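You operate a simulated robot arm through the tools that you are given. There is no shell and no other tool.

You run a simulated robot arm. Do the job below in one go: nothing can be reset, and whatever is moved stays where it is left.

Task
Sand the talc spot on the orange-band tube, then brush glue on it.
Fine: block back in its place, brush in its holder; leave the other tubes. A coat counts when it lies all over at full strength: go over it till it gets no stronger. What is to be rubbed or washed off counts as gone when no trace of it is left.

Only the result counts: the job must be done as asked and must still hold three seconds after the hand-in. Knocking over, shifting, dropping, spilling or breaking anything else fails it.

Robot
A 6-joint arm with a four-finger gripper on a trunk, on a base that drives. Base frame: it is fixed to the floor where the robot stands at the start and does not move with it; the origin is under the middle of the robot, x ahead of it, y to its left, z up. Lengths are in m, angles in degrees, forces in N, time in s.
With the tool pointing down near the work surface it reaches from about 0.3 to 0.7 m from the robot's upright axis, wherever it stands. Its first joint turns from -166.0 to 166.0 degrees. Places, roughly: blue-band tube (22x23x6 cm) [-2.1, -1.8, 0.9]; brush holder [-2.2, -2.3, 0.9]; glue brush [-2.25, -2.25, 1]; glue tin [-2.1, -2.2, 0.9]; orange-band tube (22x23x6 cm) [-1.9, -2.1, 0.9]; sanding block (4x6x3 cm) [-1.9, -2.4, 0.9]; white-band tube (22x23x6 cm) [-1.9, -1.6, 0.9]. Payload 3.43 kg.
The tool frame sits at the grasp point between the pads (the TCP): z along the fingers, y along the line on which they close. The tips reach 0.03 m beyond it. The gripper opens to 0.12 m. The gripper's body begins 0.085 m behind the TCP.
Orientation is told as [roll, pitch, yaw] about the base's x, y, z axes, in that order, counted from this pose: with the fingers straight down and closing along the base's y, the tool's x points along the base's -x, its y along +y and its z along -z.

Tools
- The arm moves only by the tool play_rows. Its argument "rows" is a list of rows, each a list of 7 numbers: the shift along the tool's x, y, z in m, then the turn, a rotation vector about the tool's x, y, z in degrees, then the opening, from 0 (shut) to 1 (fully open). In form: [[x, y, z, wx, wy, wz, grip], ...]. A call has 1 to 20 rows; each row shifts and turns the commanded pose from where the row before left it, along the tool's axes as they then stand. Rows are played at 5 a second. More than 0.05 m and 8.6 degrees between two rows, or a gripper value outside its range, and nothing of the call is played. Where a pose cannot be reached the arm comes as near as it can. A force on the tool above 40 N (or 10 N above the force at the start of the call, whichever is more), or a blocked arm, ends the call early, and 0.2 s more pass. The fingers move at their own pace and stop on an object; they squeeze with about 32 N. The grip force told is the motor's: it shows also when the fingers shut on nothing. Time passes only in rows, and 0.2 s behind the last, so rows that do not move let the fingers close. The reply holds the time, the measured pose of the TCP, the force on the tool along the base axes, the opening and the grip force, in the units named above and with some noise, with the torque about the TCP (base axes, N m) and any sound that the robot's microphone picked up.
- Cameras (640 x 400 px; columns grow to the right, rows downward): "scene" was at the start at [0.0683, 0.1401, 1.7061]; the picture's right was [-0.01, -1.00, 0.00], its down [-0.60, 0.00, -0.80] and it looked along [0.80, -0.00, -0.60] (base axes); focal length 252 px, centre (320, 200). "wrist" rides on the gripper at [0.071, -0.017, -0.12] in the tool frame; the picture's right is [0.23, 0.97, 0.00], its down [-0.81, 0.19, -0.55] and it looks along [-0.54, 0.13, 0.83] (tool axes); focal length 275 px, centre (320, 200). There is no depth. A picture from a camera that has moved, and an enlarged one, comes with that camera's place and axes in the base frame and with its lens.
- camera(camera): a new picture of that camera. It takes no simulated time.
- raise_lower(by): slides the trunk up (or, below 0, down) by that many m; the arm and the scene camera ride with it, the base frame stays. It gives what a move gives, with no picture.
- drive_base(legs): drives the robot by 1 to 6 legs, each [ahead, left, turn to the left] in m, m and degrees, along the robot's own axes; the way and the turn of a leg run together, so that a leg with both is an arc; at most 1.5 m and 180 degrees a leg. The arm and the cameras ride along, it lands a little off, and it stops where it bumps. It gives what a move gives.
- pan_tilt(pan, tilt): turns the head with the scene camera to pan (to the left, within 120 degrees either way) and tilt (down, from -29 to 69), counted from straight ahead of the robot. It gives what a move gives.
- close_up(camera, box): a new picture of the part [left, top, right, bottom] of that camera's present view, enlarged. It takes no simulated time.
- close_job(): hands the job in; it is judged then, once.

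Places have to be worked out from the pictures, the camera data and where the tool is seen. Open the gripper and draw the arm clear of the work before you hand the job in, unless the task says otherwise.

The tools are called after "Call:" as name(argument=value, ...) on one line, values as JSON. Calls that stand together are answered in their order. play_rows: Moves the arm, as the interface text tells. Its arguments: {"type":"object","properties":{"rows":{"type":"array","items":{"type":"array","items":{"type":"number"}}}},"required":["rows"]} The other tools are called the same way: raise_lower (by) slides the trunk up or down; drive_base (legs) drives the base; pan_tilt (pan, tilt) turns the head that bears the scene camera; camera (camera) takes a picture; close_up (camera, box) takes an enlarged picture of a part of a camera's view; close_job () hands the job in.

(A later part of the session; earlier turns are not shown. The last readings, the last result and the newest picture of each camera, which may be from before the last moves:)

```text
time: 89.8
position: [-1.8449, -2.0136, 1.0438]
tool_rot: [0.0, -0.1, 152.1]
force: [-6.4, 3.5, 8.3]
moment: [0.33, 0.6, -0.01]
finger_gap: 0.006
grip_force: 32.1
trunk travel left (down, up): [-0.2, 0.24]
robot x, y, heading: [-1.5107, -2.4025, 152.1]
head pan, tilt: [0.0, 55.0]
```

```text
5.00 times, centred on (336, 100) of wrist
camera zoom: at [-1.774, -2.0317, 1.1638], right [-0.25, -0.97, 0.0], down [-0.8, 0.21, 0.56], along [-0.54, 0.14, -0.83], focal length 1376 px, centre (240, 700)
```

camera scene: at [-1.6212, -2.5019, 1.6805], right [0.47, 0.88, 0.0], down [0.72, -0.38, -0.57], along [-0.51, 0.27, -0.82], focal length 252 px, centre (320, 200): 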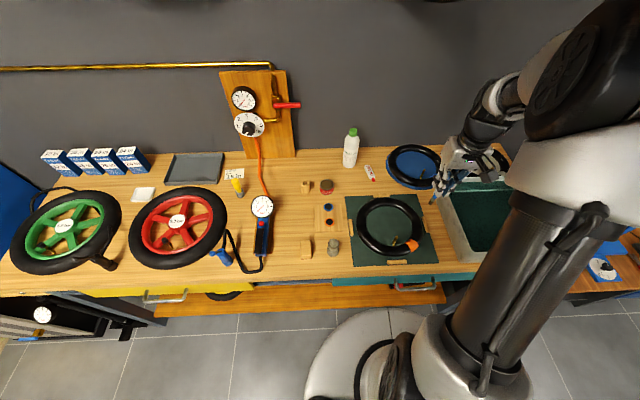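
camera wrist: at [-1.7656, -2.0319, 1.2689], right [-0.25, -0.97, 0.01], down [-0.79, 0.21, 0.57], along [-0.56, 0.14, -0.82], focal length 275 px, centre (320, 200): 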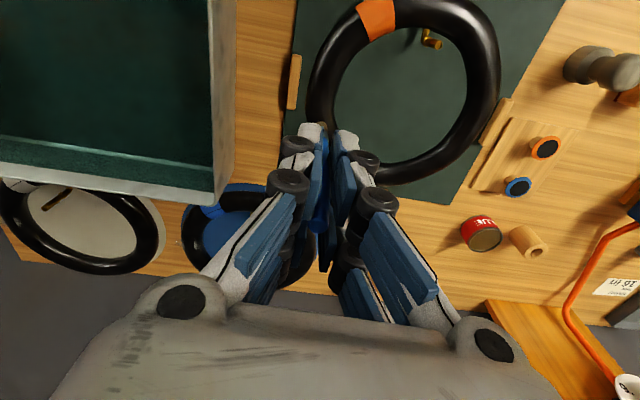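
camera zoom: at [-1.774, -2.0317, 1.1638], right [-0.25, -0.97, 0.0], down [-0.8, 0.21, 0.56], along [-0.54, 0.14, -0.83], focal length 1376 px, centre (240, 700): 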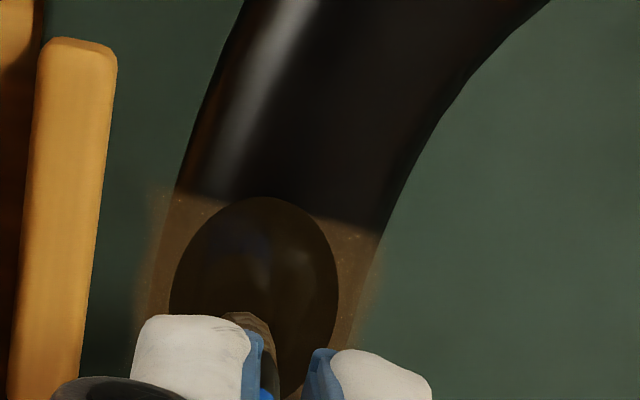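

A glue patch has appeared: a dark glossy ellipse inside a brownish square. I lift off and look at it without the brush in the way.

Call:
play_rows(rows=[[0, 0, -0.02, 0, 0, 0, 0], [0, 0, -0.04, 0, 0, 0, 0], [-0.03, 0, -0.03, 0, 0, 0, 0], [-0.03, 0, 0, 0, 0, 0, 0], [0, 0, 0, 0, 0, 0, 0]])

Call:
camera(camera="wrist")

Call:
close_up(camera="wrist", box=[272, 10, 400, 90])

Call:
close_up(camera="scene", box=[400, 200, 440, 225])

```text
time: 91.0
position: [-1.8936, -1.9863, 1.1334]
tool_rot: [0.1, 0.0, 152.1]
force: [0.7, -0.7, -0.3]
moment: [-0.01, 0.05, -0.04]
finger_gap: 0.0061
grip_force: 32.3
trunk travel left (down, up): [-0.2, 0.24]
robot x, y, heading: [-1.51, -2.4019, 152.0]
head pan, tilt: [0.0, 55.0]
```

```text
taken
camera wrist: at [-1.8214, -2.0053, 1.253], right [-0.25, -0.97, 0.0], down [-0.81, 0.21, 0.55], along [-0.54, 0.14, -0.83], focal length 275 px, centre (320, 200)
```

wrist: 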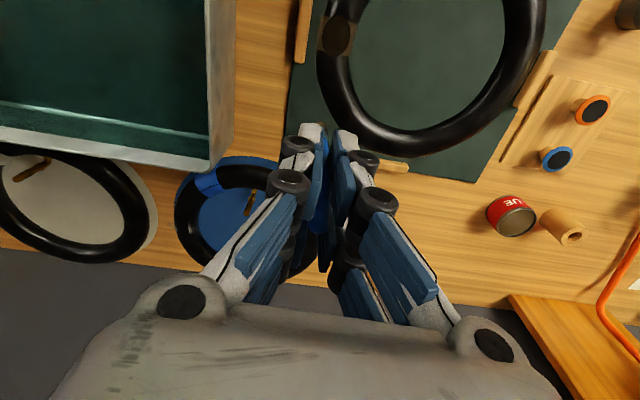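

```text
5.00 times, centred on (336, 50) of wrist
camera zoom: at [-1.8214, -2.0053, 1.253], right [-0.25, -0.97, 0.0], down [-0.81, 0.21, 0.55], along [-0.54, 0.14, -0.83], focal length 1376 px, centre (240, 950)
```

zoom: 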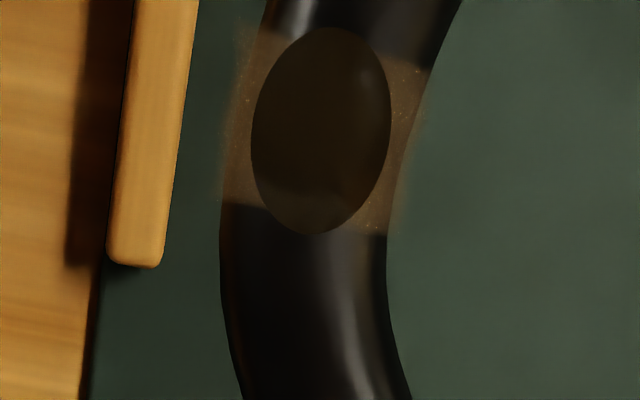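

```text
16.00 times, centred on (420, 212) of scene
camera zoom: at [-1.62, -2.5017, 1.6806], right [0.47, 0.88, 0.0], down [0.72, -0.38, -0.57], along [-0.51, 0.27, -0.82], focal length 4028 px, centre (-1280, 0)
```

zoom: 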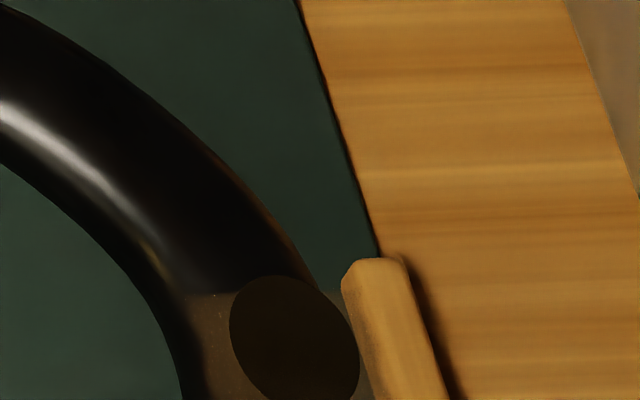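

The patch shows a translucent brown coat, not yet opaque. I go back down to the same contact and brush more, with side-by-side lanes.

Call:
play_rows(rows=[[0.03, 0, 0, 0, 0, 0, 0], [0.03, 0, 0, 0, 0, 0, 0], [0, 0, 0.04, 0, 0, 0, 0], [0, 0, 0.035, 0, 0, 0, 0], [0, 0, 0.012, 0, 0, 0, 0], [0, 0, 0.003, 0, 0, 0, 0], [0, 0, 0, 0, 0, 0, 0]])

```text
time: 92.7
position: [-1.8411, -2.0142, 1.0443]
tool_rot: [0.0, -0.1, 152.1]
force: [0.3, -0.1, 1.2]
moment: [-0.03, 0.0, -0.01]
finger_gap: 0.0059
grip_force: 32.3
trunk travel left (down, up): [-0.2, 0.24]
robot x, y, heading: [-1.5099, -2.4053, 151.9]
head pan, tilt: [0.0, 55.0]
```

Barely touching; I press 1 mm more and brush three lanes (y 0, -6, +6 mm).

Call:
play_rows(rows=[[0, 0, 0.001, 0, 0, 0, 0], [0.009, 0, 0, 0, 0, 0, 0], [0.009, 0, 0, 0, 0, 0, 0], [0, -0.006, 0, 0, 0, 0, 0], [-0.009, 0, 0, 0, 0, 0, 0], [-0.009, 0, 0, 0, 0, 0, 0], [-0.009, 0, 0, 0, 0, 0, 0], [-0.009, 0, 0, 0, 0, 0, 0], [0, 0.006, 0, 0, 0, 0, 0], [0, 0.006, 0, 0, 0, 0, 0], [0.009, 0, 0, 0, 0, 0, 0], [0.009, 0, 0, 0, 0, 0, 0], [0.009, 0, 0, 0, 0, 0, 0], [0.009, 0, 0, 0, 0, 0, 0], [0, -0.006, 0, 0, 0, 0, 0], [-0.009, 0, 0, 0, 0, 0, 0], [-0.009, 0, 0, 0, 0, 0, 0]])

Call:
close_up(camera="wrist", box=[272, 60, 400, 140])

Call:
close_up(camera="scene", box=[400, 200, 440, 225])

```text
time: 94.0
position: [-1.8294, -2.0176, 1.044]
tool_rot: [0.3, 0.8, 152.2]
force: [5.7, -8.4, 24.4]
moment: [-0.77, -0.53, 0.03]
finger_gap: 0.0058
grip_force: 32.3
trunk travel left (down, up): [-0.2, 0.24]
robot x, y, heading: [-1.5124, -2.4022, 152.1]
head pan, tilt: [0.0, 55.0]
stopped in row 6: the force on the tool passed its limit at 42 N (the readings are from after the stop); the commanded pose is now the measured one
```

```text
5.00 times, centred on (336, 100) of wrist
camera zoom: at [-1.7589, -2.0337, 1.1644], right [-0.25, -0.97, 0.01], down [-0.81, 0.22, 0.54], along [-0.53, 0.13, -0.84], focal length 1376 px, centre (240, 700)
```

zoom: 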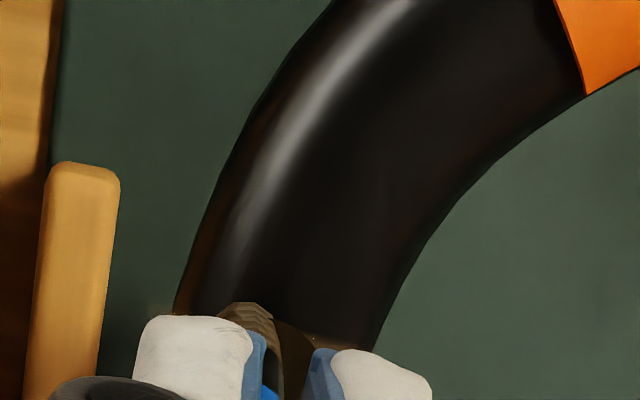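

```text
16.00 times, centred on (420, 212) of scene
camera zoom: at [-1.6183, -2.5043, 1.6806], right [0.47, 0.88, 0.0], down [0.72, -0.38, -0.57], along [-0.51, 0.27, -0.82], focal length 4028 px, centre (-1280, 0)
```

zoom: 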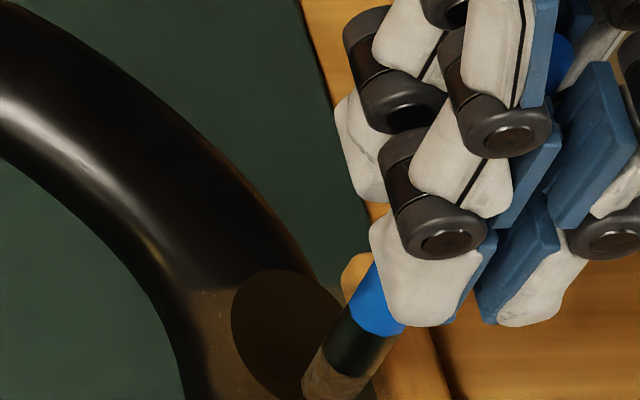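

A force spike (42 N) stopped it on the outer lane. I raise, straighten the small tilt, and check the brush and coat before going on more gently.

Call:
play_rows(rows=[[0, 0, -0.01, 0.3, -0.8, 0, 0], [0, 0, -0.04, 0, 0, 0, 0], [-0.035, 0, -0.04, 0, 0, 0, 0], [-0.035, 0, 0, 0, 0, 0, 0], [0, 0, 0, 0, 0, 0, 0]])

Call:
camera(camera="wrist")

Call:
close_up(camera="wrist", box=[272, 10, 400, 90])

Call:
close_up(camera="scene", box=[380, 150, 508, 230])

```text
refused: row 3 steps farther than a row can; nothing moved
```

```text
taken
camera wrist: at [-1.7589, -2.0337, 1.1644], right [-0.25, -0.97, 0.01], down [-0.81, 0.22, 0.54], along [-0.53, 0.13, -0.84], focal length 275 px, centre (320, 200)
```

wrist: 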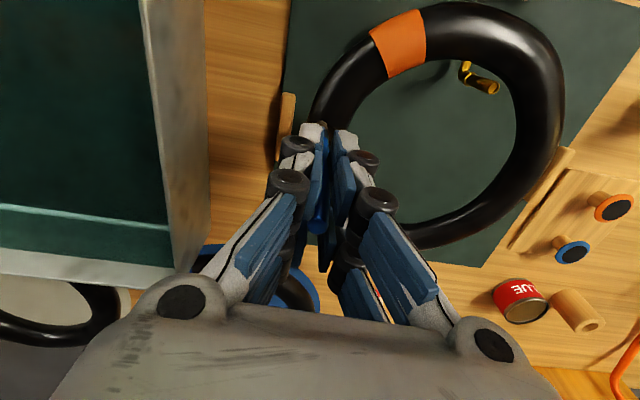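

```text
5.00 times, centred on (336, 50) of wrist
camera zoom: at [-1.7589, -2.0337, 1.1644], right [-0.25, -0.97, 0.01], down [-0.81, 0.22, 0.54], along [-0.53, 0.13, -0.84], focal length 1376 px, centre (240, 950)
```

zoom: 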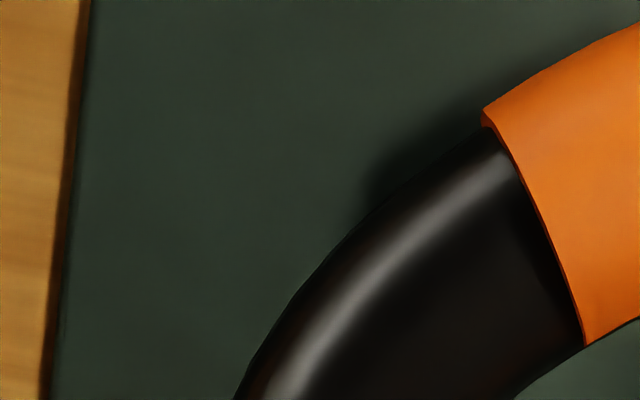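

```text
5.00 times, centred on (444, 190) of scene
camera zoom: at [-1.6183, -2.5043, 1.6806], right [0.47, 0.88, 0.0], down [0.72, -0.38, -0.57], along [-0.51, 0.27, -0.82], focal length 1259 px, centre (-300, 250)
```

zoom: 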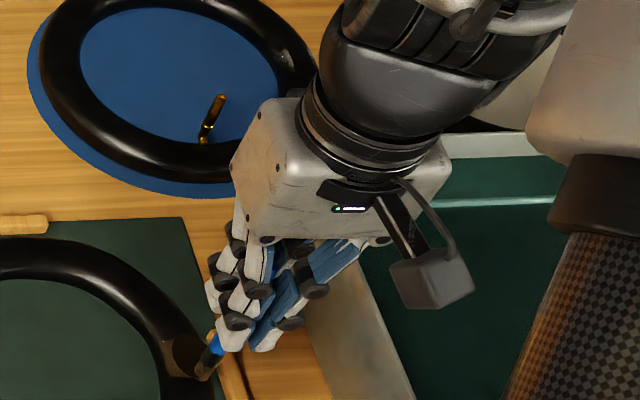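

One step was over the limit; I split it up.

Call:
play_rows(rows=[[0, 0, -0.01, 0.3, -0.8, 0, 0], [0, 0, -0.04, 0, 0, 0, 0], [0, 0, -0.04, 0, 0, 0, 0], [-0.035, 0, 0, 0, 0, 0, 0], [-0.04, 0, 0, 0, 0, 0, 0], [0, 0, 0, 0, 0, 0, 0]])

Call:
close_up(camera="wrist", box=[272, 10, 400, 90])

Call:
close_up(camera="scene", box=[380, 150, 508, 230])

```text
time: 95.4
position: [-1.8987, -1.9787, 1.1325]
tool_rot: [0.0, -0.1, 152.1]
force: [0.5, 0.3, 0.5]
moment: [0.0, 0.0, -0.01]
finger_gap: 0.0061
grip_force: 31.6
trunk travel left (down, up): [-0.2, 0.24]
robot x, y, heading: [-1.5072, -2.4024, 152.1]
head pan, tilt: [0.0, 55.0]
```

```text
5.00 times, centred on (336, 50) of wrist
camera zoom: at [-1.8269, -1.9971, 1.2536], right [-0.25, -0.97, 0.0], down [-0.81, 0.21, 0.55], along [-0.54, 0.14, -0.83], focal length 1376 px, centre (240, 950)
```

zoom: 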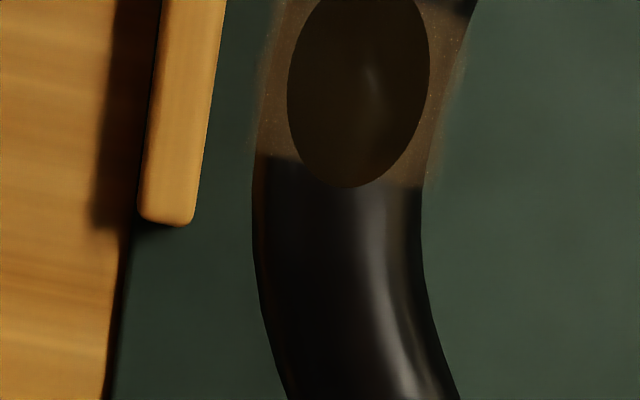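

```text
5.00 times, centred on (444, 190) of scene
camera zoom: at [-1.6196, -2.502, 1.6806], right [0.47, 0.88, 0.0], down [0.72, -0.38, -0.57], along [-0.51, 0.27, -0.82], focal length 1259 px, centre (-300, 250)
```

zoom: 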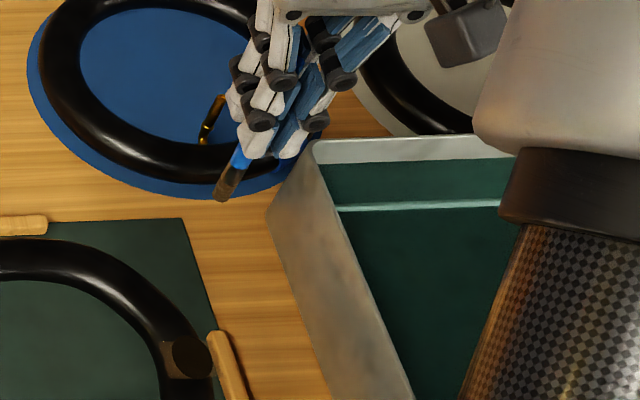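

The coat looks even but still translucent. I return over the centre and lower to light contact again.

Call:
play_rows(rows=[[0.033, 0.003, 0, 0, 0, 0, 0], [0.032, 0.002, 0, 0, 0, 0, 0], [0, 0, 0.04, 0, 0, 0, 0], [0, 0, 0.035, 0, 0, 0, 0], [0, 0, 0.009, 0, 0, 0, 0], [0, 0, 0.003, 0, 0, 0, 0], [0, 0, 0.001, 0, 0, 0, 0], [0, 0, 0, 0, 0, 0, 0]])

```text
time: 97.2
position: [-1.8411, -2.0151, 1.0446]
tool_rot: [0.0, -0.1, 152.0]
force: [-0.5, -0.1, 0.6]
moment: [-0.01, -0.01, 0.04]
finger_gap: 0.0056
grip_force: 31.8
trunk travel left (down, up): [-0.2, 0.24]
robot x, y, heading: [-1.51, -2.4028, 152.2]
head pan, tilt: [0.0, 55.0]
```

I press in half-millimetre steps to find a light touch.

Call:
play_rows(rows=[[-0.002, 0, 0.0005, 0, 0, 0, 0], [0, 0, 0.0005, 0, 0, 0, 0], [0, 0, 0, 0, 0, 0, 0]])

Call:
play_rows(rows=[[0, 0, 0.0005, 0, 0, 0, 0], [0, 0, 0, 0, 0, 0, 0]])

```text
time: 98.0
position: [-1.8421, -2.0137, 1.043]
tool_rot: [0.0, -0.2, 152.1]
force: [6.0, -1.2, 8.4]
moment: [-0.09, -0.52, 0.0]
finger_gap: 0.0061
grip_force: 32.1
trunk travel left (down, up): [-0.2, 0.24]
robot x, y, heading: [-1.5127, -2.4034, 151.7]
head pan, tilt: [0.0, 55.0]
```

```text
time: 98.6
position: [-1.8425, -2.0132, 1.0439]
tool_rot: [0.0, -0.3, 152.1]
force: [4.7, -3.1, 18.4]
moment: [-0.38, -0.31, -0.01]
finger_gap: 0.0059
grip_force: 32.1
trunk travel left (down, up): [-0.2, 0.24]
robot x, y, heading: [-1.5105, -2.402, 151.9]
head pan, tilt: [0.0, 55.0]
```

8 N per half-millimetre: stiff contact. I back off 0.5 mm and brush slowly along the middle lane.

Call:
play_rows(rows=[[0, 0, -0.0005, 0, 0, 0, 0], [0.005, 0, 0, 0, 0, 0, 0], [0.005, 0, 0, 0, 0, 0, 0], [0.005, 0, 0, 0, 0, 0, 0], [-0.005, 0, 0, 0, 0, 0, 0], [-0.005, 0, 0, 0, 0, 0, 0], [-0.005, 0, 0, 0, 0, 0, 0], [-0.005, 0, 0, 0, 0, 0, 0], [-0.005, 0, 0, 0, 0, 0, 0], [-0.005, 0, 0, 0, 0, 0, 0], [0.005, 0, 0, 0, 0, 0, 0], [0.005, 0, 0, 0, 0, 0, 0], [0.005, 0, 0, 0, 0, 0, 0]])

Call:
close_up(camera="wrist", box=[272, 60, 400, 140])

```text
time: 101.4
position: [-1.8433, -2.0107, 1.0432]
tool_rot: [-0.1, -0.3, 152.1]
force: [-5.8, 3.6, 8.0]
moment: [0.36, 0.56, -0.01]
finger_gap: 0.0058
grip_force: 32.0
trunk travel left (down, up): [-0.2, 0.24]
robot x, y, heading: [-1.5087, -2.4051, 152.0]
head pan, tilt: [0.0, 55.0]
```

```text
5.00 times, centred on (336, 100) of wrist
camera zoom: at [-1.7717, -2.0306, 1.1631], right [-0.25, -0.97, 0.0], down [-0.8, 0.21, 0.56], along [-0.54, 0.14, -0.83], focal length 1376 px, centre (240, 700)
```

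zoom: 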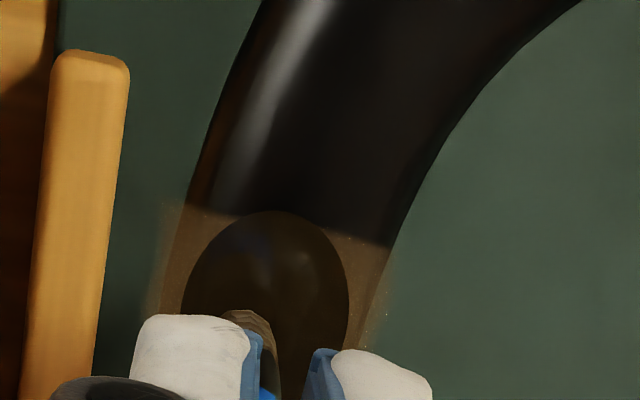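

Steady at 8 N. Now the inner lane (+5 mm), then the outer lane (-5 mm), eased 0.5 mm at first.

Call:
play_rows(rows=[[0, 0.005, 0, 0, 0, 0, 0], [0.005, 0, 0, 0, 0, 0, 0], [0.005, 0, 0, 0, 0, 0, 0], [0.005, 0, 0, 0, 0, 0, 0], [-0.005, 0, 0, 0, 0, 0, 0], [-0.005, 0, 0, 0, 0, 0, 0], [-0.005, 0, 0, 0, 0, 0, 0], [-0.005, 0, 0, 0, 0, 0, 0], [-0.005, 0, 0, 0, 0, 0, 0], [-0.005, 0, 0, 0, 0, 0, 0], [0.005, 0, 0, 0, 0, 0, 0], [0.005, 0, 0, 0, 0, 0, 0], [0.005, 0, 0, 0, 0, 0, 0]])

Call:
play_rows(rows=[[0, 0, -0.0005, 0, 0, 0, 0], [0, -0.005, 0, 0, 0, 0, 0], [0, -0.005, 0, 0, 0, 0, 0], [0.005, 0, 0, 0, 0, 0, 0], [0.005, 0, 0, 0, 0, 0, 0], [0.004, 0, 0, 0, 0, 0, 0], [-0.005, 0, 0, 0, 0, 0, 0], [-0.005, 0, 0, 0, 0, 0, 0], [-0.005, 0, 0, 0, 0, 0, 0], [-0.005, 0, 0, 0, 0, 0, 0], [-0.005, 0, 0, 0, 0, 0, 0], [-0.004, 0, 0, 0, 0, 0, 0], [0.005, 0, 0, 0, 0, 0, 0], [0.005, 0, 0, 0, 0, 0, 0], [0.004, 0, 0, 0, 0, 0, 0]])

Call:
close_up(camera="wrist", box=[272, 60, 400, 140])

```text
time: 103.1
position: [-1.8398, -2.0201, 1.0431]
tool_rot: [0.2, 0.7, 152.1]
force: [10.5, -6.0, 23.4]
moment: [-0.49, -0.93, 0.03]
finger_gap: 0.0059
grip_force: 32.3
trunk travel left (down, up): [-0.2, 0.24]
robot x, y, heading: [-1.5078, -2.4018, 152.1]
head pan, tilt: [0.0, 55.0]
stopped in row 8: the force on the tool passed its limit at 42 N (the readings are from after the stop); the commanded pose is now the measured one
```

```text
time: 106.3
position: [-1.8417, -2.0078, 1.0433]
tool_rot: [0.1, 0.2, 152.1]
force: [-9.9, 2.8, 12.8]
moment: [0.36, 0.94, 0.0]
finger_gap: 0.006
grip_force: 32.1
trunk travel left (down, up): [-0.2, 0.24]
robot x, y, heading: [-1.5116, -2.4034, 151.9]
head pan, tilt: [0.0, 55.0]
```

```text
5.00 times, centred on (336, 100) of wrist
camera zoom: at [-1.7712, -2.0265, 1.1627], right [-0.25, -0.97, 0.0], down [-0.81, 0.21, 0.55], along [-0.53, 0.14, -0.84], focal length 1376 px, centre (240, 700)
```

zoom: 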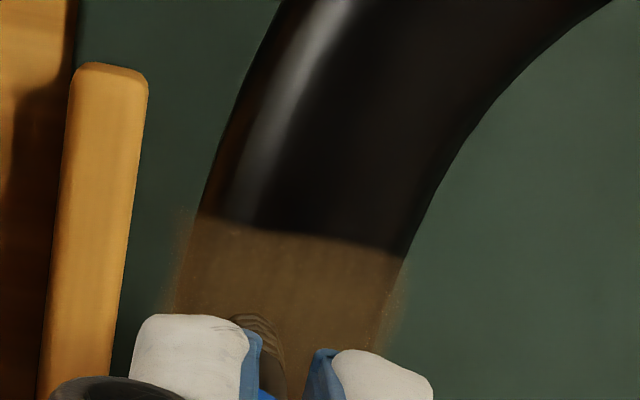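

The ellipse is gone and the whole patch is now evenly brown and stronger. I brush the middle and inner lanes again, slightly lighter.

Call:
play_rows(rows=[[0, 0, -0.0005, 0, 0, 0, 0], [0, 0.006, 0, 0, 0, 0, 0], [0.005, 0, 0, 0, 0, 0, 0], [0.005, 0, 0, 0, 0, 0, 0], [0.005, 0, 0, 0, 0, 0, 0], [-0.005, 0, 0, 0, 0, 0, 0], [-0.005, 0, 0, 0, 0, 0, 0], [-0.005, 0, 0, 0, 0, 0, 0], [-0.005, 0, 0, 0, 0, 0, 0], [-0.005, 0, 0, 0, 0, 0, 0], [-0.005, 0, 0, 0, 0, 0, 0], [0.005, 0, 0, 0, 0, 0, 0], [0.005, 0, 0, 0, 0, 0, 0], [0.005, 0, 0, 0, 0, 0, 0]])

Call:
close_up(camera="wrist", box=[272, 60, 400, 140])

```text
time: 108.1
position: [-1.8347, -2.02, 1.0415]
tool_rot: [0.4, 1.5, 152.1]
force: [9.5, -6.2, 24.1]
moment: [-0.54, -0.93, 0.0]
finger_gap: 0.0061
grip_force: 32.2
trunk travel left (down, up): [-0.2, 0.24]
robot x, y, heading: [-1.5075, -2.4007, 152.1]
head pan, tilt: [0.0, 55.0]
stopped in row 9: the force on the tool passed its limit at 41 N (the readings are from after the stop); the commanded pose is now the measured one
```

```text
5.00 times, centred on (336, 100) of wrist
camera zoom: at [-1.7662, -2.0366, 1.1635], right [-0.25, -0.97, 0.01], down [-0.82, 0.22, 0.53], along [-0.52, 0.12, -0.85], focal length 1376 px, centre (240, 700)
```

zoom: 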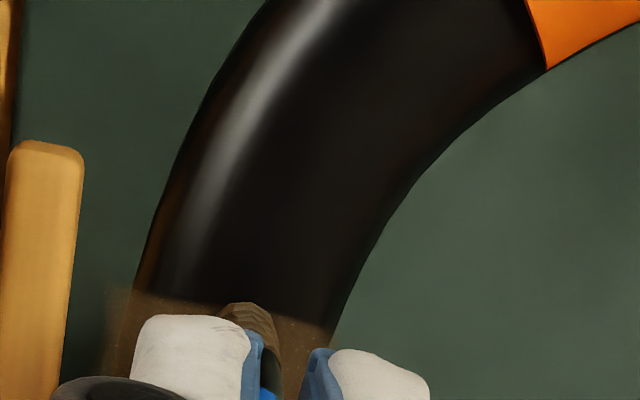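

Pushing forward makes the brush stick and the arm tilt. I raise, straighten the tilt (+0.4/-1.5) and look at the coat freely.

Call:
play_rows(rows=[[0, 0, -0.01, 0, 0, 0, 0], [0, 0, -0.04, 0.4, -1.5, 0, 0], [0, 0, -0.04, 0, 0, 0, 0], [-0.035, 0, 0, 0, 0, 0, 0], [-0.035, 0, 0, 0, 0, 0, 0], [0, 0, 0, 0, 0, 0, 0]])

Call:
close_up(camera="wrist", box=[272, 10, 400, 90])

Call:
close_up(camera="scene", box=[396, 205, 436, 230])

Call:
close_up(camera="scene", box=[380, 150, 508, 230])

```text
time: 109.5
position: [-1.8999, -1.9879, 1.1282]
tool_rot: [0.1, 0.0, 152.2]
force: [0.1, 0.1, 0.7]
moment: [0.0, 0.01, 0.02]
finger_gap: 0.0059
grip_force: 31.7
trunk travel left (down, up): [-0.2, 0.24]
robot x, y, heading: [-1.5083, -2.4028, 152.1]
head pan, tilt: [0.0, 55.0]
```

```text
5.00 times, centred on (336, 50) of wrist
camera zoom: at [-1.829, -2.0066, 1.2482], right [-0.25, -0.97, 0.0], down [-0.81, 0.21, 0.55], along [-0.54, 0.14, -0.83], focal length 1376 px, centre (240, 950)
```

zoom: 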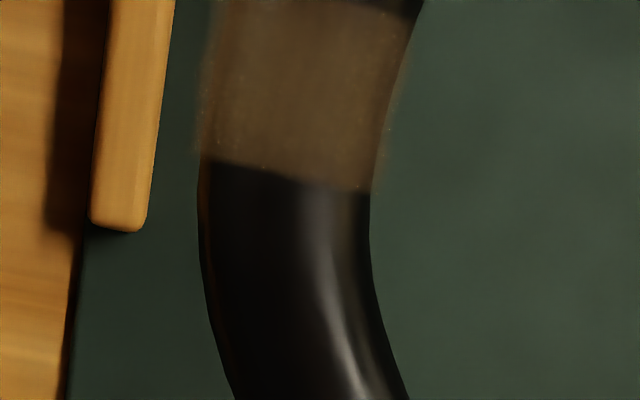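

```text
16.00 times, centred on (416, 218) of scene
camera zoom: at [-1.6192, -2.5019, 1.6806], right [0.47, 0.88, 0.0], down [0.72, -0.38, -0.57], along [-0.51, 0.27, -0.82], focal length 4028 px, centre (-1216, -80)
```

zoom: 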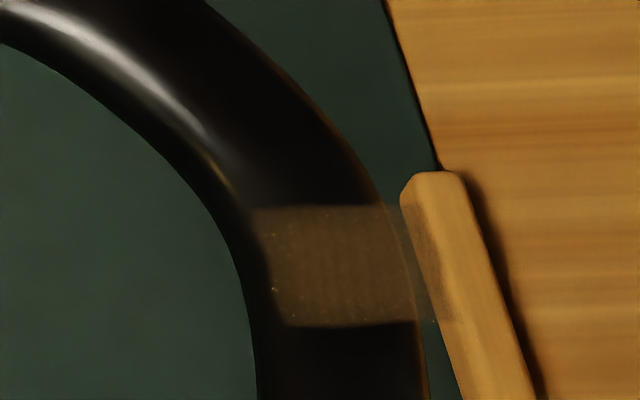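

```text
5.00 times, centred on (444, 190) of scene
camera zoom: at [-1.6192, -2.5019, 1.6806], right [0.47, 0.88, 0.0], down [0.72, -0.38, -0.57], along [-0.51, 0.27, -0.82], focal length 1259 px, centre (-300, 250)
```

zoom: 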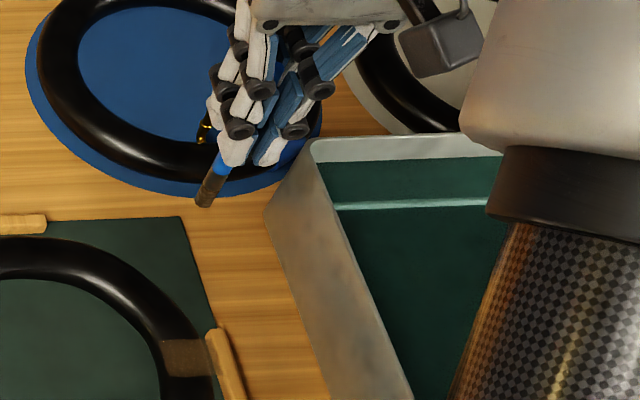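

The square patch is evenly coated but still translucent. I'll brush with pulling strokes only (toward the robot), lifting for the return; first I hover at the far end of the patch.

Call:
play_rows(rows=[[0.024, -0.002, 0, 0, 0, 0, 0], [0.023, -0.002, 0, 0, 0, 0, 0], [0, 0, 0.04, 0, 0, 0, 0], [0, 0, 0.036, 0, 0, 0, 0], [0, 0, 0.005, 0, 0, 0, 0], [0, 0, 0, 0, 0, 0, 0], [0, 0, 0, 0, 0, 0, 0]])

```text
time: 111.1
position: [-1.8578, -2.0037, 1.0479]
tool_rot: [0.1, -0.2, 152.2]
force: [0.6, 0.5, -0.8]
moment: [-0.02, -0.03, 0.01]
finger_gap: 0.006
grip_force: 32.1
trunk travel left (down, up): [-0.2, 0.24]
robot x, y, heading: [-1.5073, -2.4029, 151.9]
head pan, tilt: [0.0, 55.0]
```

I lower to contact, pull a stroke, lift, return one lane inward and pull again.

Call:
play_rows(rows=[[0, 0, 0.0045, 0, 0, 0, 0], [0.006, 0, 0, 0, 0, 0, 0], [0.006, 0, 0, 0, 0, 0, 0], [0.006, 0, 0, 0, 0, 0, 0], [0.006, 0, 0, 0, 0, 0, 0], [0.006, 0, 0, 0, 0, 0, 0], [0, 0, -0.004, 0, 0, 0, 0], [-0.03, 0.006, 0, 0, 0, 0, 0], [0, 0, 0, 0, 0, 0, 0], [0, 0, 0.004, 0, 0, 0, 0], [0.006, 0, 0, 0, 0, 0, 0], [0.006, 0, 0, 0, 0, 0, 0], [0.006, 0, 0, 0, 0, 0, 0], [0.006, 0, 0, 0, 0, 0, 0], [0.006, 0, 0, 0, 0, 0, 0]])

Call:
close_up(camera="wrist", box=[272, 60, 400, 140])

Call:
close_up(camera="scene", box=[396, 205, 436, 230])

```text
time: 114.3
position: [-1.8316, -2.0222, 1.0459]
tool_rot: [0.1, -0.1, 152.0]
force: [0.0, 0.0, -0.7]
moment: [0.01, 0.0, -0.02]
finger_gap: 0.0059
grip_force: 31.9
trunk travel left (down, up): [-0.2, 0.24]
robot x, y, heading: [-1.5109, -2.4012, 152.3]
head pan, tilt: [0.0, 55.0]
```

```text
5.00 times, centred on (336, 100) of wrist
camera zoom: at [-1.7606, -2.0406, 1.165], right [-0.25, -0.97, 0.0], down [-0.81, 0.21, 0.55], along [-0.54, 0.14, -0.83], focal length 1376 px, centre (240, 700)
```

zoom: 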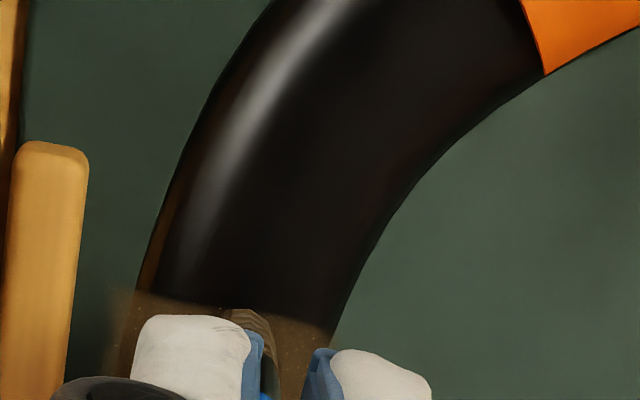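

```text
16.00 times, centred on (416, 218) of scene
camera zoom: at [-1.6192, -2.502, 1.6806], right [0.47, 0.88, 0.0], down [0.72, -0.38, -0.57], along [-0.51, 0.27, -0.82], focal length 4028 px, centre (-1216, -80)
```

zoom: 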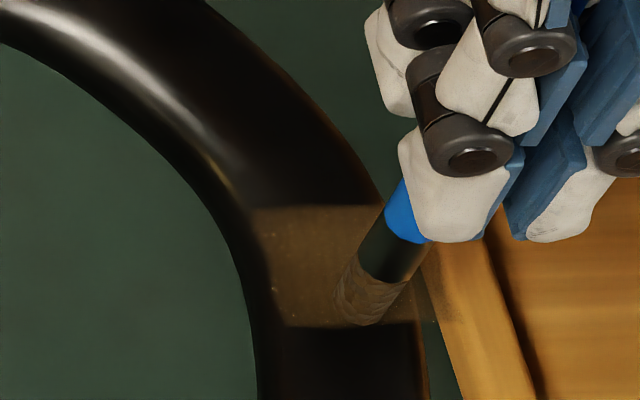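

No contact there (z 1.046). I go back to the patch's middle and lower until ~5–8 N.

Call:
play_rows(rows=[[-0.006, 0, 0, 0, 0, 0, 0], [0, 0, 0.001, 0, 0, 0, 0], [0, 0, 0.001, 0, 0, 0, 0], [0, 0, 0, 0, 0, 0, 0]])

Call:
play_rows(rows=[[0, 0, 0.0005, 0, 0, 0, 0], [0, 0, 0.0005, 0, 0, 0, 0], [0, 0, 0, 0, 0, 0, 0]])

```text
time: 115.3
position: [-1.8372, -2.019, 1.0429]
tool_rot: [0.0, -0.2, 152.2]
force: [0.5, -0.7, -0.1]
moment: [-0.01, 0.01, -0.01]
finger_gap: 0.006
grip_force: 31.9
trunk travel left (down, up): [-0.2, 0.24]
robot x, y, heading: [-1.5105, -2.3998, 152.1]
head pan, tilt: [0.0, 55.0]
```

```text
time: 116.1
position: [-1.8365, -2.0178, 1.0425]
tool_rot: [0.0, -0.2, 152.2]
force: [-0.5, 1.3, 6.1]
moment: [0.12, 0.09, 0.01]
finger_gap: 0.0062
grip_force: 32.1
trunk travel left (down, up): [-0.2, 0.24]
robot x, y, heading: [-1.5099, -2.3994, 152.0]
head pan, tilt: [0.0, 55.0]
```

Light contact (6 N) at z 1.0425. Now pulling strokes: middle lane, then inner lane.

Call:
play_rows(rows=[[0.006, 0, 0, 0, 0, 0, 0], [0, 0, -0.003, 0, 0, 0, 0], [-0.03, 0, 0, 0, 0, 0, 0], [0, 0, 0, 0, 0, 0, 0], [0, 0, 0.003, 0, 0, 0, 0], [0.006, 0, 0, 0, 0, 0, 0], [0.006, 0, 0, 0, 0, 0, 0], [0.006, 0, 0, 0, 0, 0, 0], [0.006, 0, 0, 0, 0, 0, 0], [0.006, 0, 0, 0, 0, 0, 0], [0, 0, -0.003, 0, 0, 0, 0], [-0.03, 0.005, 0, 0, 0, 0, 0], [0, 0, 0, 0, 0, 0, 0], [0, 0, 0.0033, 0, 0, 0, 0], [0.006, 0, 0, 0, 0, 0, 0], [0.006, 0, 0, 0, 0, 0, 0], [0.006, 0, 0, 0, 0, 0, 0]])

Call:
close_up(camera="wrist", box=[272, 60, 400, 140])

Call:
close_up(camera="scene", box=[396, 205, 436, 230])

```text
time: 119.7
position: [-1.8469, -2.0209, 1.0414]
tool_rot: [-0.1, -0.3, 152.1]
force: [-6.6, 5.7, 10.7]
moment: [0.52, 0.63, 0.0]
finger_gap: 0.0061
grip_force: 31.6
trunk travel left (down, up): [-0.2, 0.24]
robot x, y, heading: [-1.5095, -2.4023, 151.9]
head pan, tilt: [0.0, 55.0]
```

```text
5.00 times, centred on (336, 100) of wrist
camera zoom: at [-1.775, -2.0405, 1.1616], right [-0.25, -0.97, 0.0], down [-0.8, 0.21, 0.56], along [-0.54, 0.14, -0.83], focal length 1376 px, centre (240, 700)
```

zoom: 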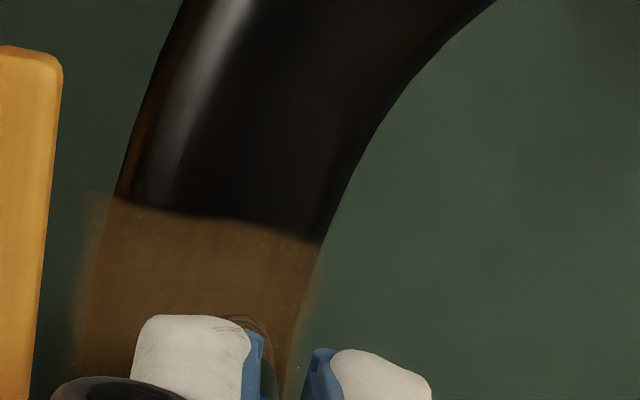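

```text
16.00 times, centred on (416, 218) of scene
camera zoom: at [-1.6199, -2.5017, 1.6806], right [0.47, 0.88, 0.0], down [0.72, -0.38, -0.57], along [-0.51, 0.27, -0.82], focal length 4028 px, centre (-1216, -80)
```

zoom: 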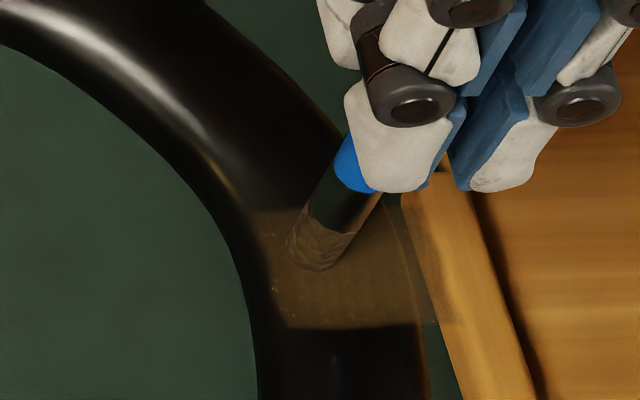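

The coat is growing more opaque. I finish this lane and continue with lanes stepping outward.

Call:
play_rows(rows=[[0.006, 0, 0, 0, 0, 0, 0], [0.006, 0, 0, 0, 0, 0, 0], [0, 0, -0.003, 0, 0, 0, 0], [-0.03, -0.006, 0, 0, 0, 0, 0], [0, -0.006, 0, 0, 0, 0, 0], [0, 0, 0.003, 0, 0, 0, 0], [0.006, 0, 0, 0, 0, 0, 0], [0.006, 0, 0, 0, 0, 0, 0], [0.006, 0, 0, 0, 0, 0, 0], [0.006, 0, 0, 0, 0, 0, 0], [0.006, 0, 0, 0, 0, 0, 0], [0, 0, -0.003, 0, 0, 0, 0], [-0.03, -0.004, 0, 0, 0, 0, 0], [0, 0, 0, 0, 0, 0, 0], [0, 0, 0.003, 0, 0, 0, 0], [0.006, 0, 0, 0, 0, 0, 0], [0.006, 0, 0, 0, 0, 0, 0], [0.006, 0, 0, 0, 0, 0, 0]])

Call:
close_up(camera="wrist", box=[272, 60, 400, 140])

```text
time: 123.5
position: [-1.839, -2.0078, 1.042]
tool_rot: [0.0, -0.2, 152.1]
force: [-5.2, 2.3, 7.9]
moment: [0.19, 0.45, 0.02]
finger_gap: 0.0061
grip_force: 31.6
trunk travel left (down, up): [-0.2, 0.24]
robot x, y, heading: [-1.509, -2.4004, 152.3]
head pan, tilt: [0.0, 55.0]
```

```text
5.00 times, centred on (336, 100) of wrist
camera zoom: at [-1.7672, -2.0266, 1.1617], right [-0.25, -0.97, 0.0], down [-0.81, 0.21, 0.56], along [-0.54, 0.14, -0.83], focal length 1376 px, centre (240, 700)
```

zoom: 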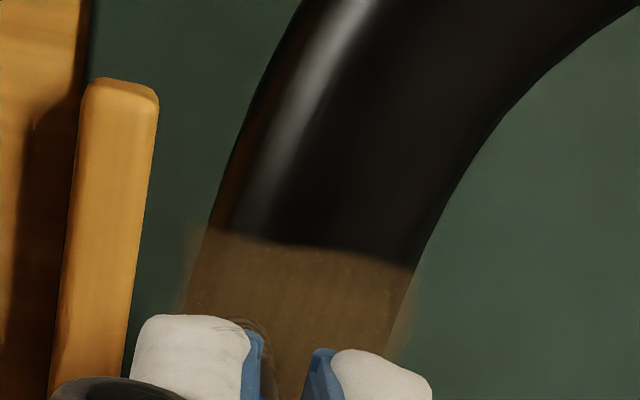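

Force is a steady 8 N. I do another round of pulling strokes stepping inward.

Call:
play_rows(rows=[[0.006, 0, 0, 0, 0, 0, 0], [0.006, 0, 0, 0, 0, 0, 0], [0, 0, -0.003, 0, 0, 0, 0], [-0.03, 0.004, 0, 0, 0, 0, 0], [0, 0, 0, 0, 0, 0, 0], [0, 0, 0.003, 0, 0, 0, 0], [0.006, 0, 0, 0, 0, 0, 0], [0.006, 0, 0, 0, 0, 0, 0], [0.006, 0, 0, 0, 0, 0, 0], [0.006, 0, 0, 0, 0, 0, 0], [0.006, 0, 0, 0, 0, 0, 0], [0, 0, -0.003, 0, 0, 0, 0], [-0.03, 0.004, 0, 0, 0, 0, 0], [0, 0, 0, 0, 0, 0, 0], [0, 0, 0.003, 0, 0, 0, 0], [0.006, 0, 0, 0, 0, 0, 0], [0.006, 0, 0, 0, 0, 0, 0], [0.006, 0, 0, 0, 0, 0, 0], [0.006, 0, 0, 0, 0, 0, 0], [0.006, 0, 0, 0, 0, 0, 0]])

Call:
play_rows(rows=[[0, 0, -0.003, 0, 0, 0, 0], [-0.03, 0.004, 0, 0, 0, 0, 0], [0, 0, 0, 0, 0, 0, 0], [0, 0, 0.003, 0, 0, 0, 0], [0.006, 0, 0, 0, 0, 0, 0], [0.006, 0, 0, 0, 0, 0, 0], [0.006, 0, 0, 0, 0, 0, 0], [0.006, 0, 0, 0, 0, 0, 0], [0.006, 0, 0, 0, 0, 0, 0], [0, 0, -0.003, 0, 0, 0, 0], [-0.03, 0.004, 0, 0, 0, 0, 0], [0, 0, 0, 0, 0, 0, 0], [0, 0, 0.0035, 0, 0, 0, 0], [0.006, 0, 0, 0, 0, 0, 0], [0.006, 0, 0, 0, 0, 0, 0], [0.006, 0, 0, 0, 0, 0, 0], [0.006, 0, 0, 0, 0, 0, 0], [0.006, 0, 0, 0, 0, 0, 0]])

Call:
play_rows(rows=[[0, 0, -0.01, 0, 0, 0, 0], [0, 0, -0.04, 0, 0, 0, 0], [0, 0, -0.04, 0, 0, 0, 0], [-0.035, 0, 0, 0, 0, 0, 0], [-0.035, 0, 0, 0, 0, 0, 0], [0, 0, 0, 0, 0, 0, 0]])

Call:
close_up(camera="wrist", box=[272, 10, 400, 90])

Call:
close_up(camera="scene", box=[396, 205, 436, 230])

```text
time: 127.7
position: [-1.8335, -2.0182, 1.0419]
tool_rot: [0.0, -0.4, 152.1]
force: [-12.6, 5.6, 18.9]
moment: [0.56, 1.15, 0.03]
finger_gap: 0.006
grip_force: 31.4
trunk travel left (down, up): [-0.2, 0.24]
robot x, y, heading: [-1.5097, -2.4022, 152.1]
head pan, tilt: [0.0, 55.0]
```

```text
time: 131.5
position: [-1.8367, -2.0257, 1.0405]
tool_rot: [-0.1, -0.3, 152.1]
force: [-11.7, 6.0, 15.9]
moment: [0.51, 0.99, 0.0]
finger_gap: 0.0061
grip_force: 31.6
trunk travel left (down, up): [-0.2, 0.24]
robot x, y, heading: [-1.5095, -2.4036, 151.8]
head pan, tilt: [0.0, 55.0]
```

```text
time: 132.9
position: [-1.8965, -1.9922, 1.1314]
tool_rot: [-0.1, -0.1, 152.2]
force: [-0.2, -0.1, 0.5]
moment: [0.02, 0.02, 0.0]
finger_gap: 0.006
grip_force: 31.7
trunk travel left (down, up): [-0.2, 0.24]
robot x, y, heading: [-1.505, -2.4051, 152.2]
head pan, tilt: [0.0, 55.0]
```

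```text
5.00 times, centred on (336, 50) of wrist
camera zoom: at [-1.8247, -2.0111, 1.2513], right [-0.25, -0.97, 0.0], down [-0.81, 0.21, 0.55], along [-0.54, 0.14, -0.83], focal length 1376 px, centre (240, 950)
```

zoom: 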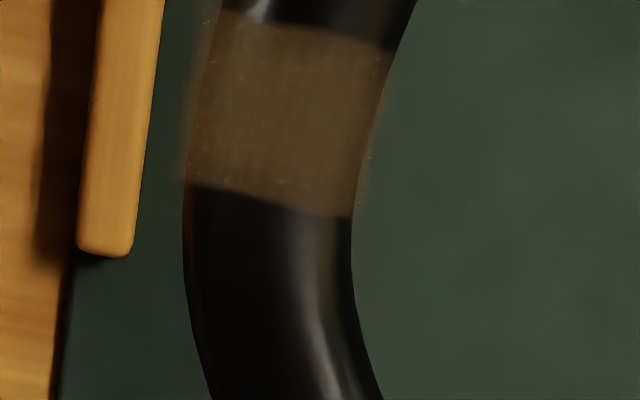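

```text
16.00 times, centred on (416, 218) of scene
camera zoom: at [-1.6192, -2.5021, 1.6806], right [0.47, 0.88, 0.0], down [0.72, -0.38, -0.57], along [-0.51, 0.27, -0.82], focal length 4028 px, centre (-1216, -80)
```

zoom: 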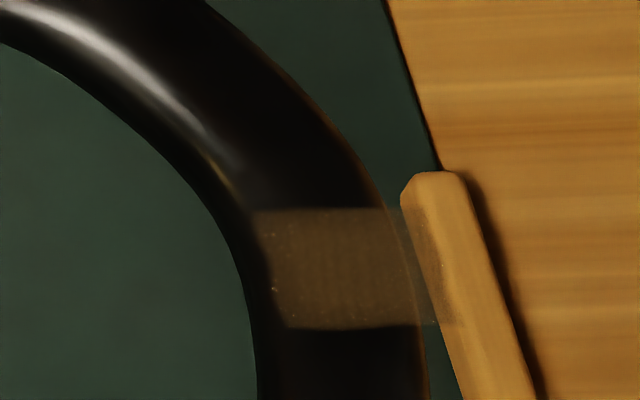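

The coat looks little changed from before. I check the bristles to see whether the brush still carries glue.

Call:
close_up(camera="scene", box=[400, 175, 440, 200])

Call:
close_up(camera="scene", box=[408, 214, 428, 227])

```text
16.00 times, centred on (420, 188) of scene
camera zoom: at [-1.6192, -2.5021, 1.6806], right [0.47, 0.88, 0.0], down [0.72, -0.38, -0.57], along [-0.51, 0.27, -0.82], focal length 4028 px, centre (-1280, 400)
```

zoom: 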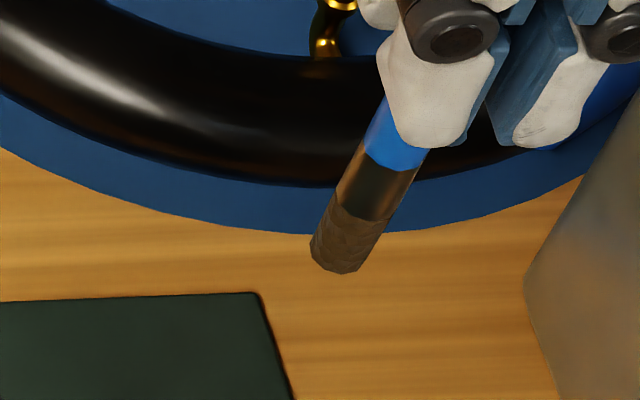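

```text
16.00 times, centred on (418, 220) of scene
camera zoom: at [-1.6192, -2.5021, 1.6806], right [0.47, 0.88, 0.0], down [0.72, -0.38, -0.57], along [-0.51, 0.27, -0.82], focal length 4028 px, centre (-1248, -128)
```

zoom: 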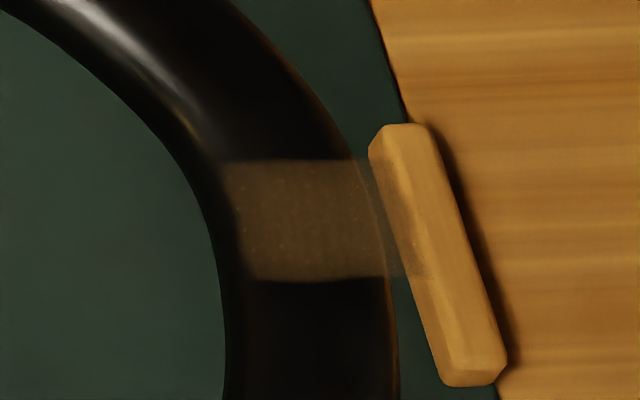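

The brush still looks glue-brown, but to be sure it isn't running dry I reload it: carry it back over the tin.

Call:
play_rows(rows=[[0, 0, -0.02, 0, 0, 0, 0], [-0.012, 0.0376, 0, 0, 0, 0, 0], [-0.012, 0.0376, 0, 0, 0, 0, 0], [-0.012, 0.0376, 0, 0, 0, 0, 0], [-0.012, 0.0376, 0, 0, 0, 0, 0], [-0.012, 0.0376, 0, 0, 0, 0, 0], [-0.012, 0.0376, 0, 0, 0, 0, 0], [-0.012, 0.0376, 0, 0, 0, 0, 0], [-0.011, 0.0376, 0, 0, 0, 0, 0], [0, 0, 0.04, 0, 0, 0, 0], [0, 0, 0.04, 0, 0, 0, 0], [0, 0, 0, 0, 0, 0, 0]])

Call:
close_up(camera="scene", box=[276, 130, 372, 190])

```text
time: 135.5
position: [-2.1206, -2.2158, 1.0705]
tool_rot: [0.0, -0.1, 152.2]
force: [0.3, 0.4, -0.1]
moment: [0.01, 0.03, 0.0]
finger_gap: 0.0059
grip_force: 31.7
trunk travel left (down, up): [-0.2, 0.24]
robot x, y, heading: [-1.508, -2.4008, 151.9]
head pan, tilt: [0.0, 55.0]
```

```text
6.67 times, centred on (324, 160) of scene
camera zoom: at [-1.6189, -2.5019, 1.6806], right [0.47, 0.88, 0.0], down [0.72, -0.38, -0.57], along [-0.51, 0.27, -0.82], focal length 1678 px, centre (293, 467)
```

zoom: 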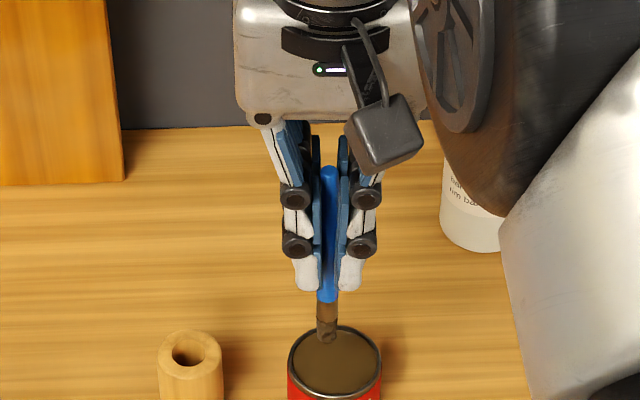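

Brush is over the glue. I lower carefully in small steps till a light touch.

Call:
play_rows(rows=[[0, 0, 0.012, 0, 0, 0, 0], [0, 0, 0.008, 0, 0, 0, 0], [0, 0, 0.003, 0, 0, 0, 0], [0, 0, 0.001, 0, 0, 0, 0], [0, 0, 0, 0, 0, 0, 0]])

Call:
play_rows(rows=[[0, 0, 0.001, 0, 0, 0, 0], [0, 0, 0.001, 0, 0, 0, 0], [0, 0, 0, 0, 0, 0, 0]])

```text
time: 136.7
position: [-2.1221, -2.2167, 1.0471]
tool_rot: [-0.1, -0.2, 152.1]
force: [-0.6, 1.0, -0.5]
moment: [0.0, 0.05, 0.01]
finger_gap: 0.0059
grip_force: 31.6
trunk travel left (down, up): [-0.2, 0.24]
robot x, y, heading: [-1.5102, -2.4033, 152.1]
head pan, tilt: [0.0, 55.0]
```

```text
time: 137.5
position: [-2.1228, -2.2169, 1.0442]
tool_rot: [0.0, -0.2, 152.1]
force: [-0.4, -0.5, 2.5]
moment: [-0.04, -0.02, 0.0]
finger_gap: 0.006
grip_force: 31.6
trunk travel left (down, up): [-0.2, 0.24]
robot x, y, heading: [-1.507, -2.4008, 151.9]
head pan, tilt: [0.0, 55.0]
```

Slight contact; half a millimetre more, dwell, then lift and return above the patch.

Call:
play_rows(rows=[[0, 0, 0.0007, 0, 0, 0, 0], [0.003, 0, 0, 0, 0, 0, 0], [0, 0.003, 0, 0, 0, 0, 0], [0, 0, 0, 0, 0, 0, 0]])

Call:
play_rows(rows=[[0, 0, -0.02, 0, 0, 0, 0], [0, 0, -0.04, 0, 0, 0, 0], [0, 0, -0.04, 0, 0, 0, 0], [0.018, -0.0382, 0, 0, 0, 0, 0], [0.018, -0.0382, 0, 0, 0, 0, 0], [0.018, -0.0382, 0, 0, 0, 0, 0], [0.018, -0.0382, 0, 0, 0, 0, 0], [0.018, -0.0382, 0, 0, 0, 0, 0], [0.018, -0.0382, 0, 0, 0, 0, 0], [0.017, -0.0382, 0, 0, 0, 0, 0], [0.015, -0.0382, 0, 0, 0, 0, 0], [0, 0, 0, 0, 0, 0, 0]])

Call:
camera(camera="scene")

```text
time: 138.5
position: [-2.1219, -2.2175, 1.045]
tool_rot: [0.1, -0.3, 152.0]
force: [-0.5, 6.8, 12.1]
moment: [0.6, 0.03, 0.01]
finger_gap: 0.0058
grip_force: 32.3
trunk travel left (down, up): [-0.2, 0.24]
robot x, y, heading: [-1.5104, -2.4044, 152.0]
head pan, tilt: [0.0, 55.0]
```

```text
time: 141.1
position: [-1.8498, -2.0142, 1.1474]
tool_rot: [0.0, -0.1, 152.2]
force: [1.0, 0.7, 0.1]
moment: [0.0, 0.02, 0.01]
finger_gap: 0.006
grip_force: 31.8
trunk travel left (down, up): [-0.2, 0.24]
robot x, y, heading: [-1.5105, -2.403, 152.1]
head pan, tilt: [0.0, 55.0]
```

```text
taken
camera scene: at [-1.6201, -2.5025, 1.6805], right [0.47, 0.88, 0.0], down [0.72, -0.38, -0.57], along [-0.51, 0.27, -0.82], focal length 252 px, centre (320, 200)
```

scene: 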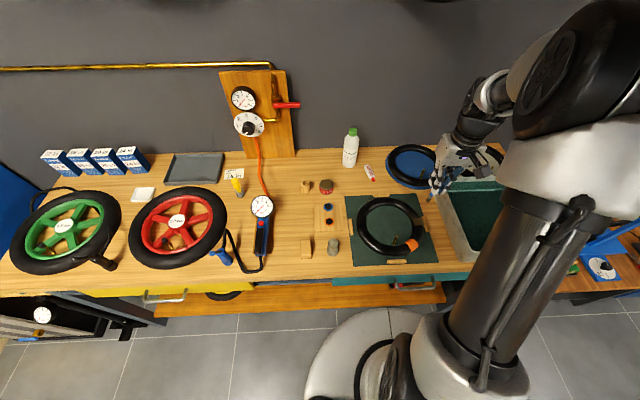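

Back above the patch with fresh glue. I go to the far outer corner of the patch and hover just above it.

Call:
play_rows(rows=[[-0.0097, -0.0117, 0, 0, 0, 0, 0], [0, 0, 0.04, 0, 0, 0, 0], [0, 0, 0.04, 0, 0, 0, 0], [0, 0, 0.02, 0, 0, 0, 0], [0, 0, 0.002, 0, 0, 0, 0], [0, 0, 0, 0, 0, 0, 0]])

Call:
play_rows(rows=[[0, 0, 0.001, 0, 0, 0, 0], [0, 0, 0.001, 0, 0, 0, 0], [0, 0, 0, 0, 0, 0, 0]])

```text
time: 142.5
position: [-1.8562, -2.0021, 1.0425]
tool_rot: [0.0, -0.1, 152.1]
force: [0.6, -0.4, 0.1]
moment: [-0.02, -0.01, -0.03]
finger_gap: 0.0062
grip_force: 32.2
trunk travel left (down, up): [-0.2, 0.24]
robot x, y, heading: [-1.5124, -2.3973, 152.2]
head pan, tilt: [0.0, 55.0]
```

```text
time: 143.3
position: [-1.8563, -2.0, 1.0416]
tool_rot: [0.0, -0.2, 152.1]
force: [0.9, -0.9, 2.0]
moment: [-0.08, 0.0, 0.0]
finger_gap: 0.006
grip_force: 32.4
trunk travel left (down, up): [-0.2, 0.24]
robot x, y, heading: [-1.5108, -2.4019, 152.2]
head pan, tilt: [0.0, 55.0]
```

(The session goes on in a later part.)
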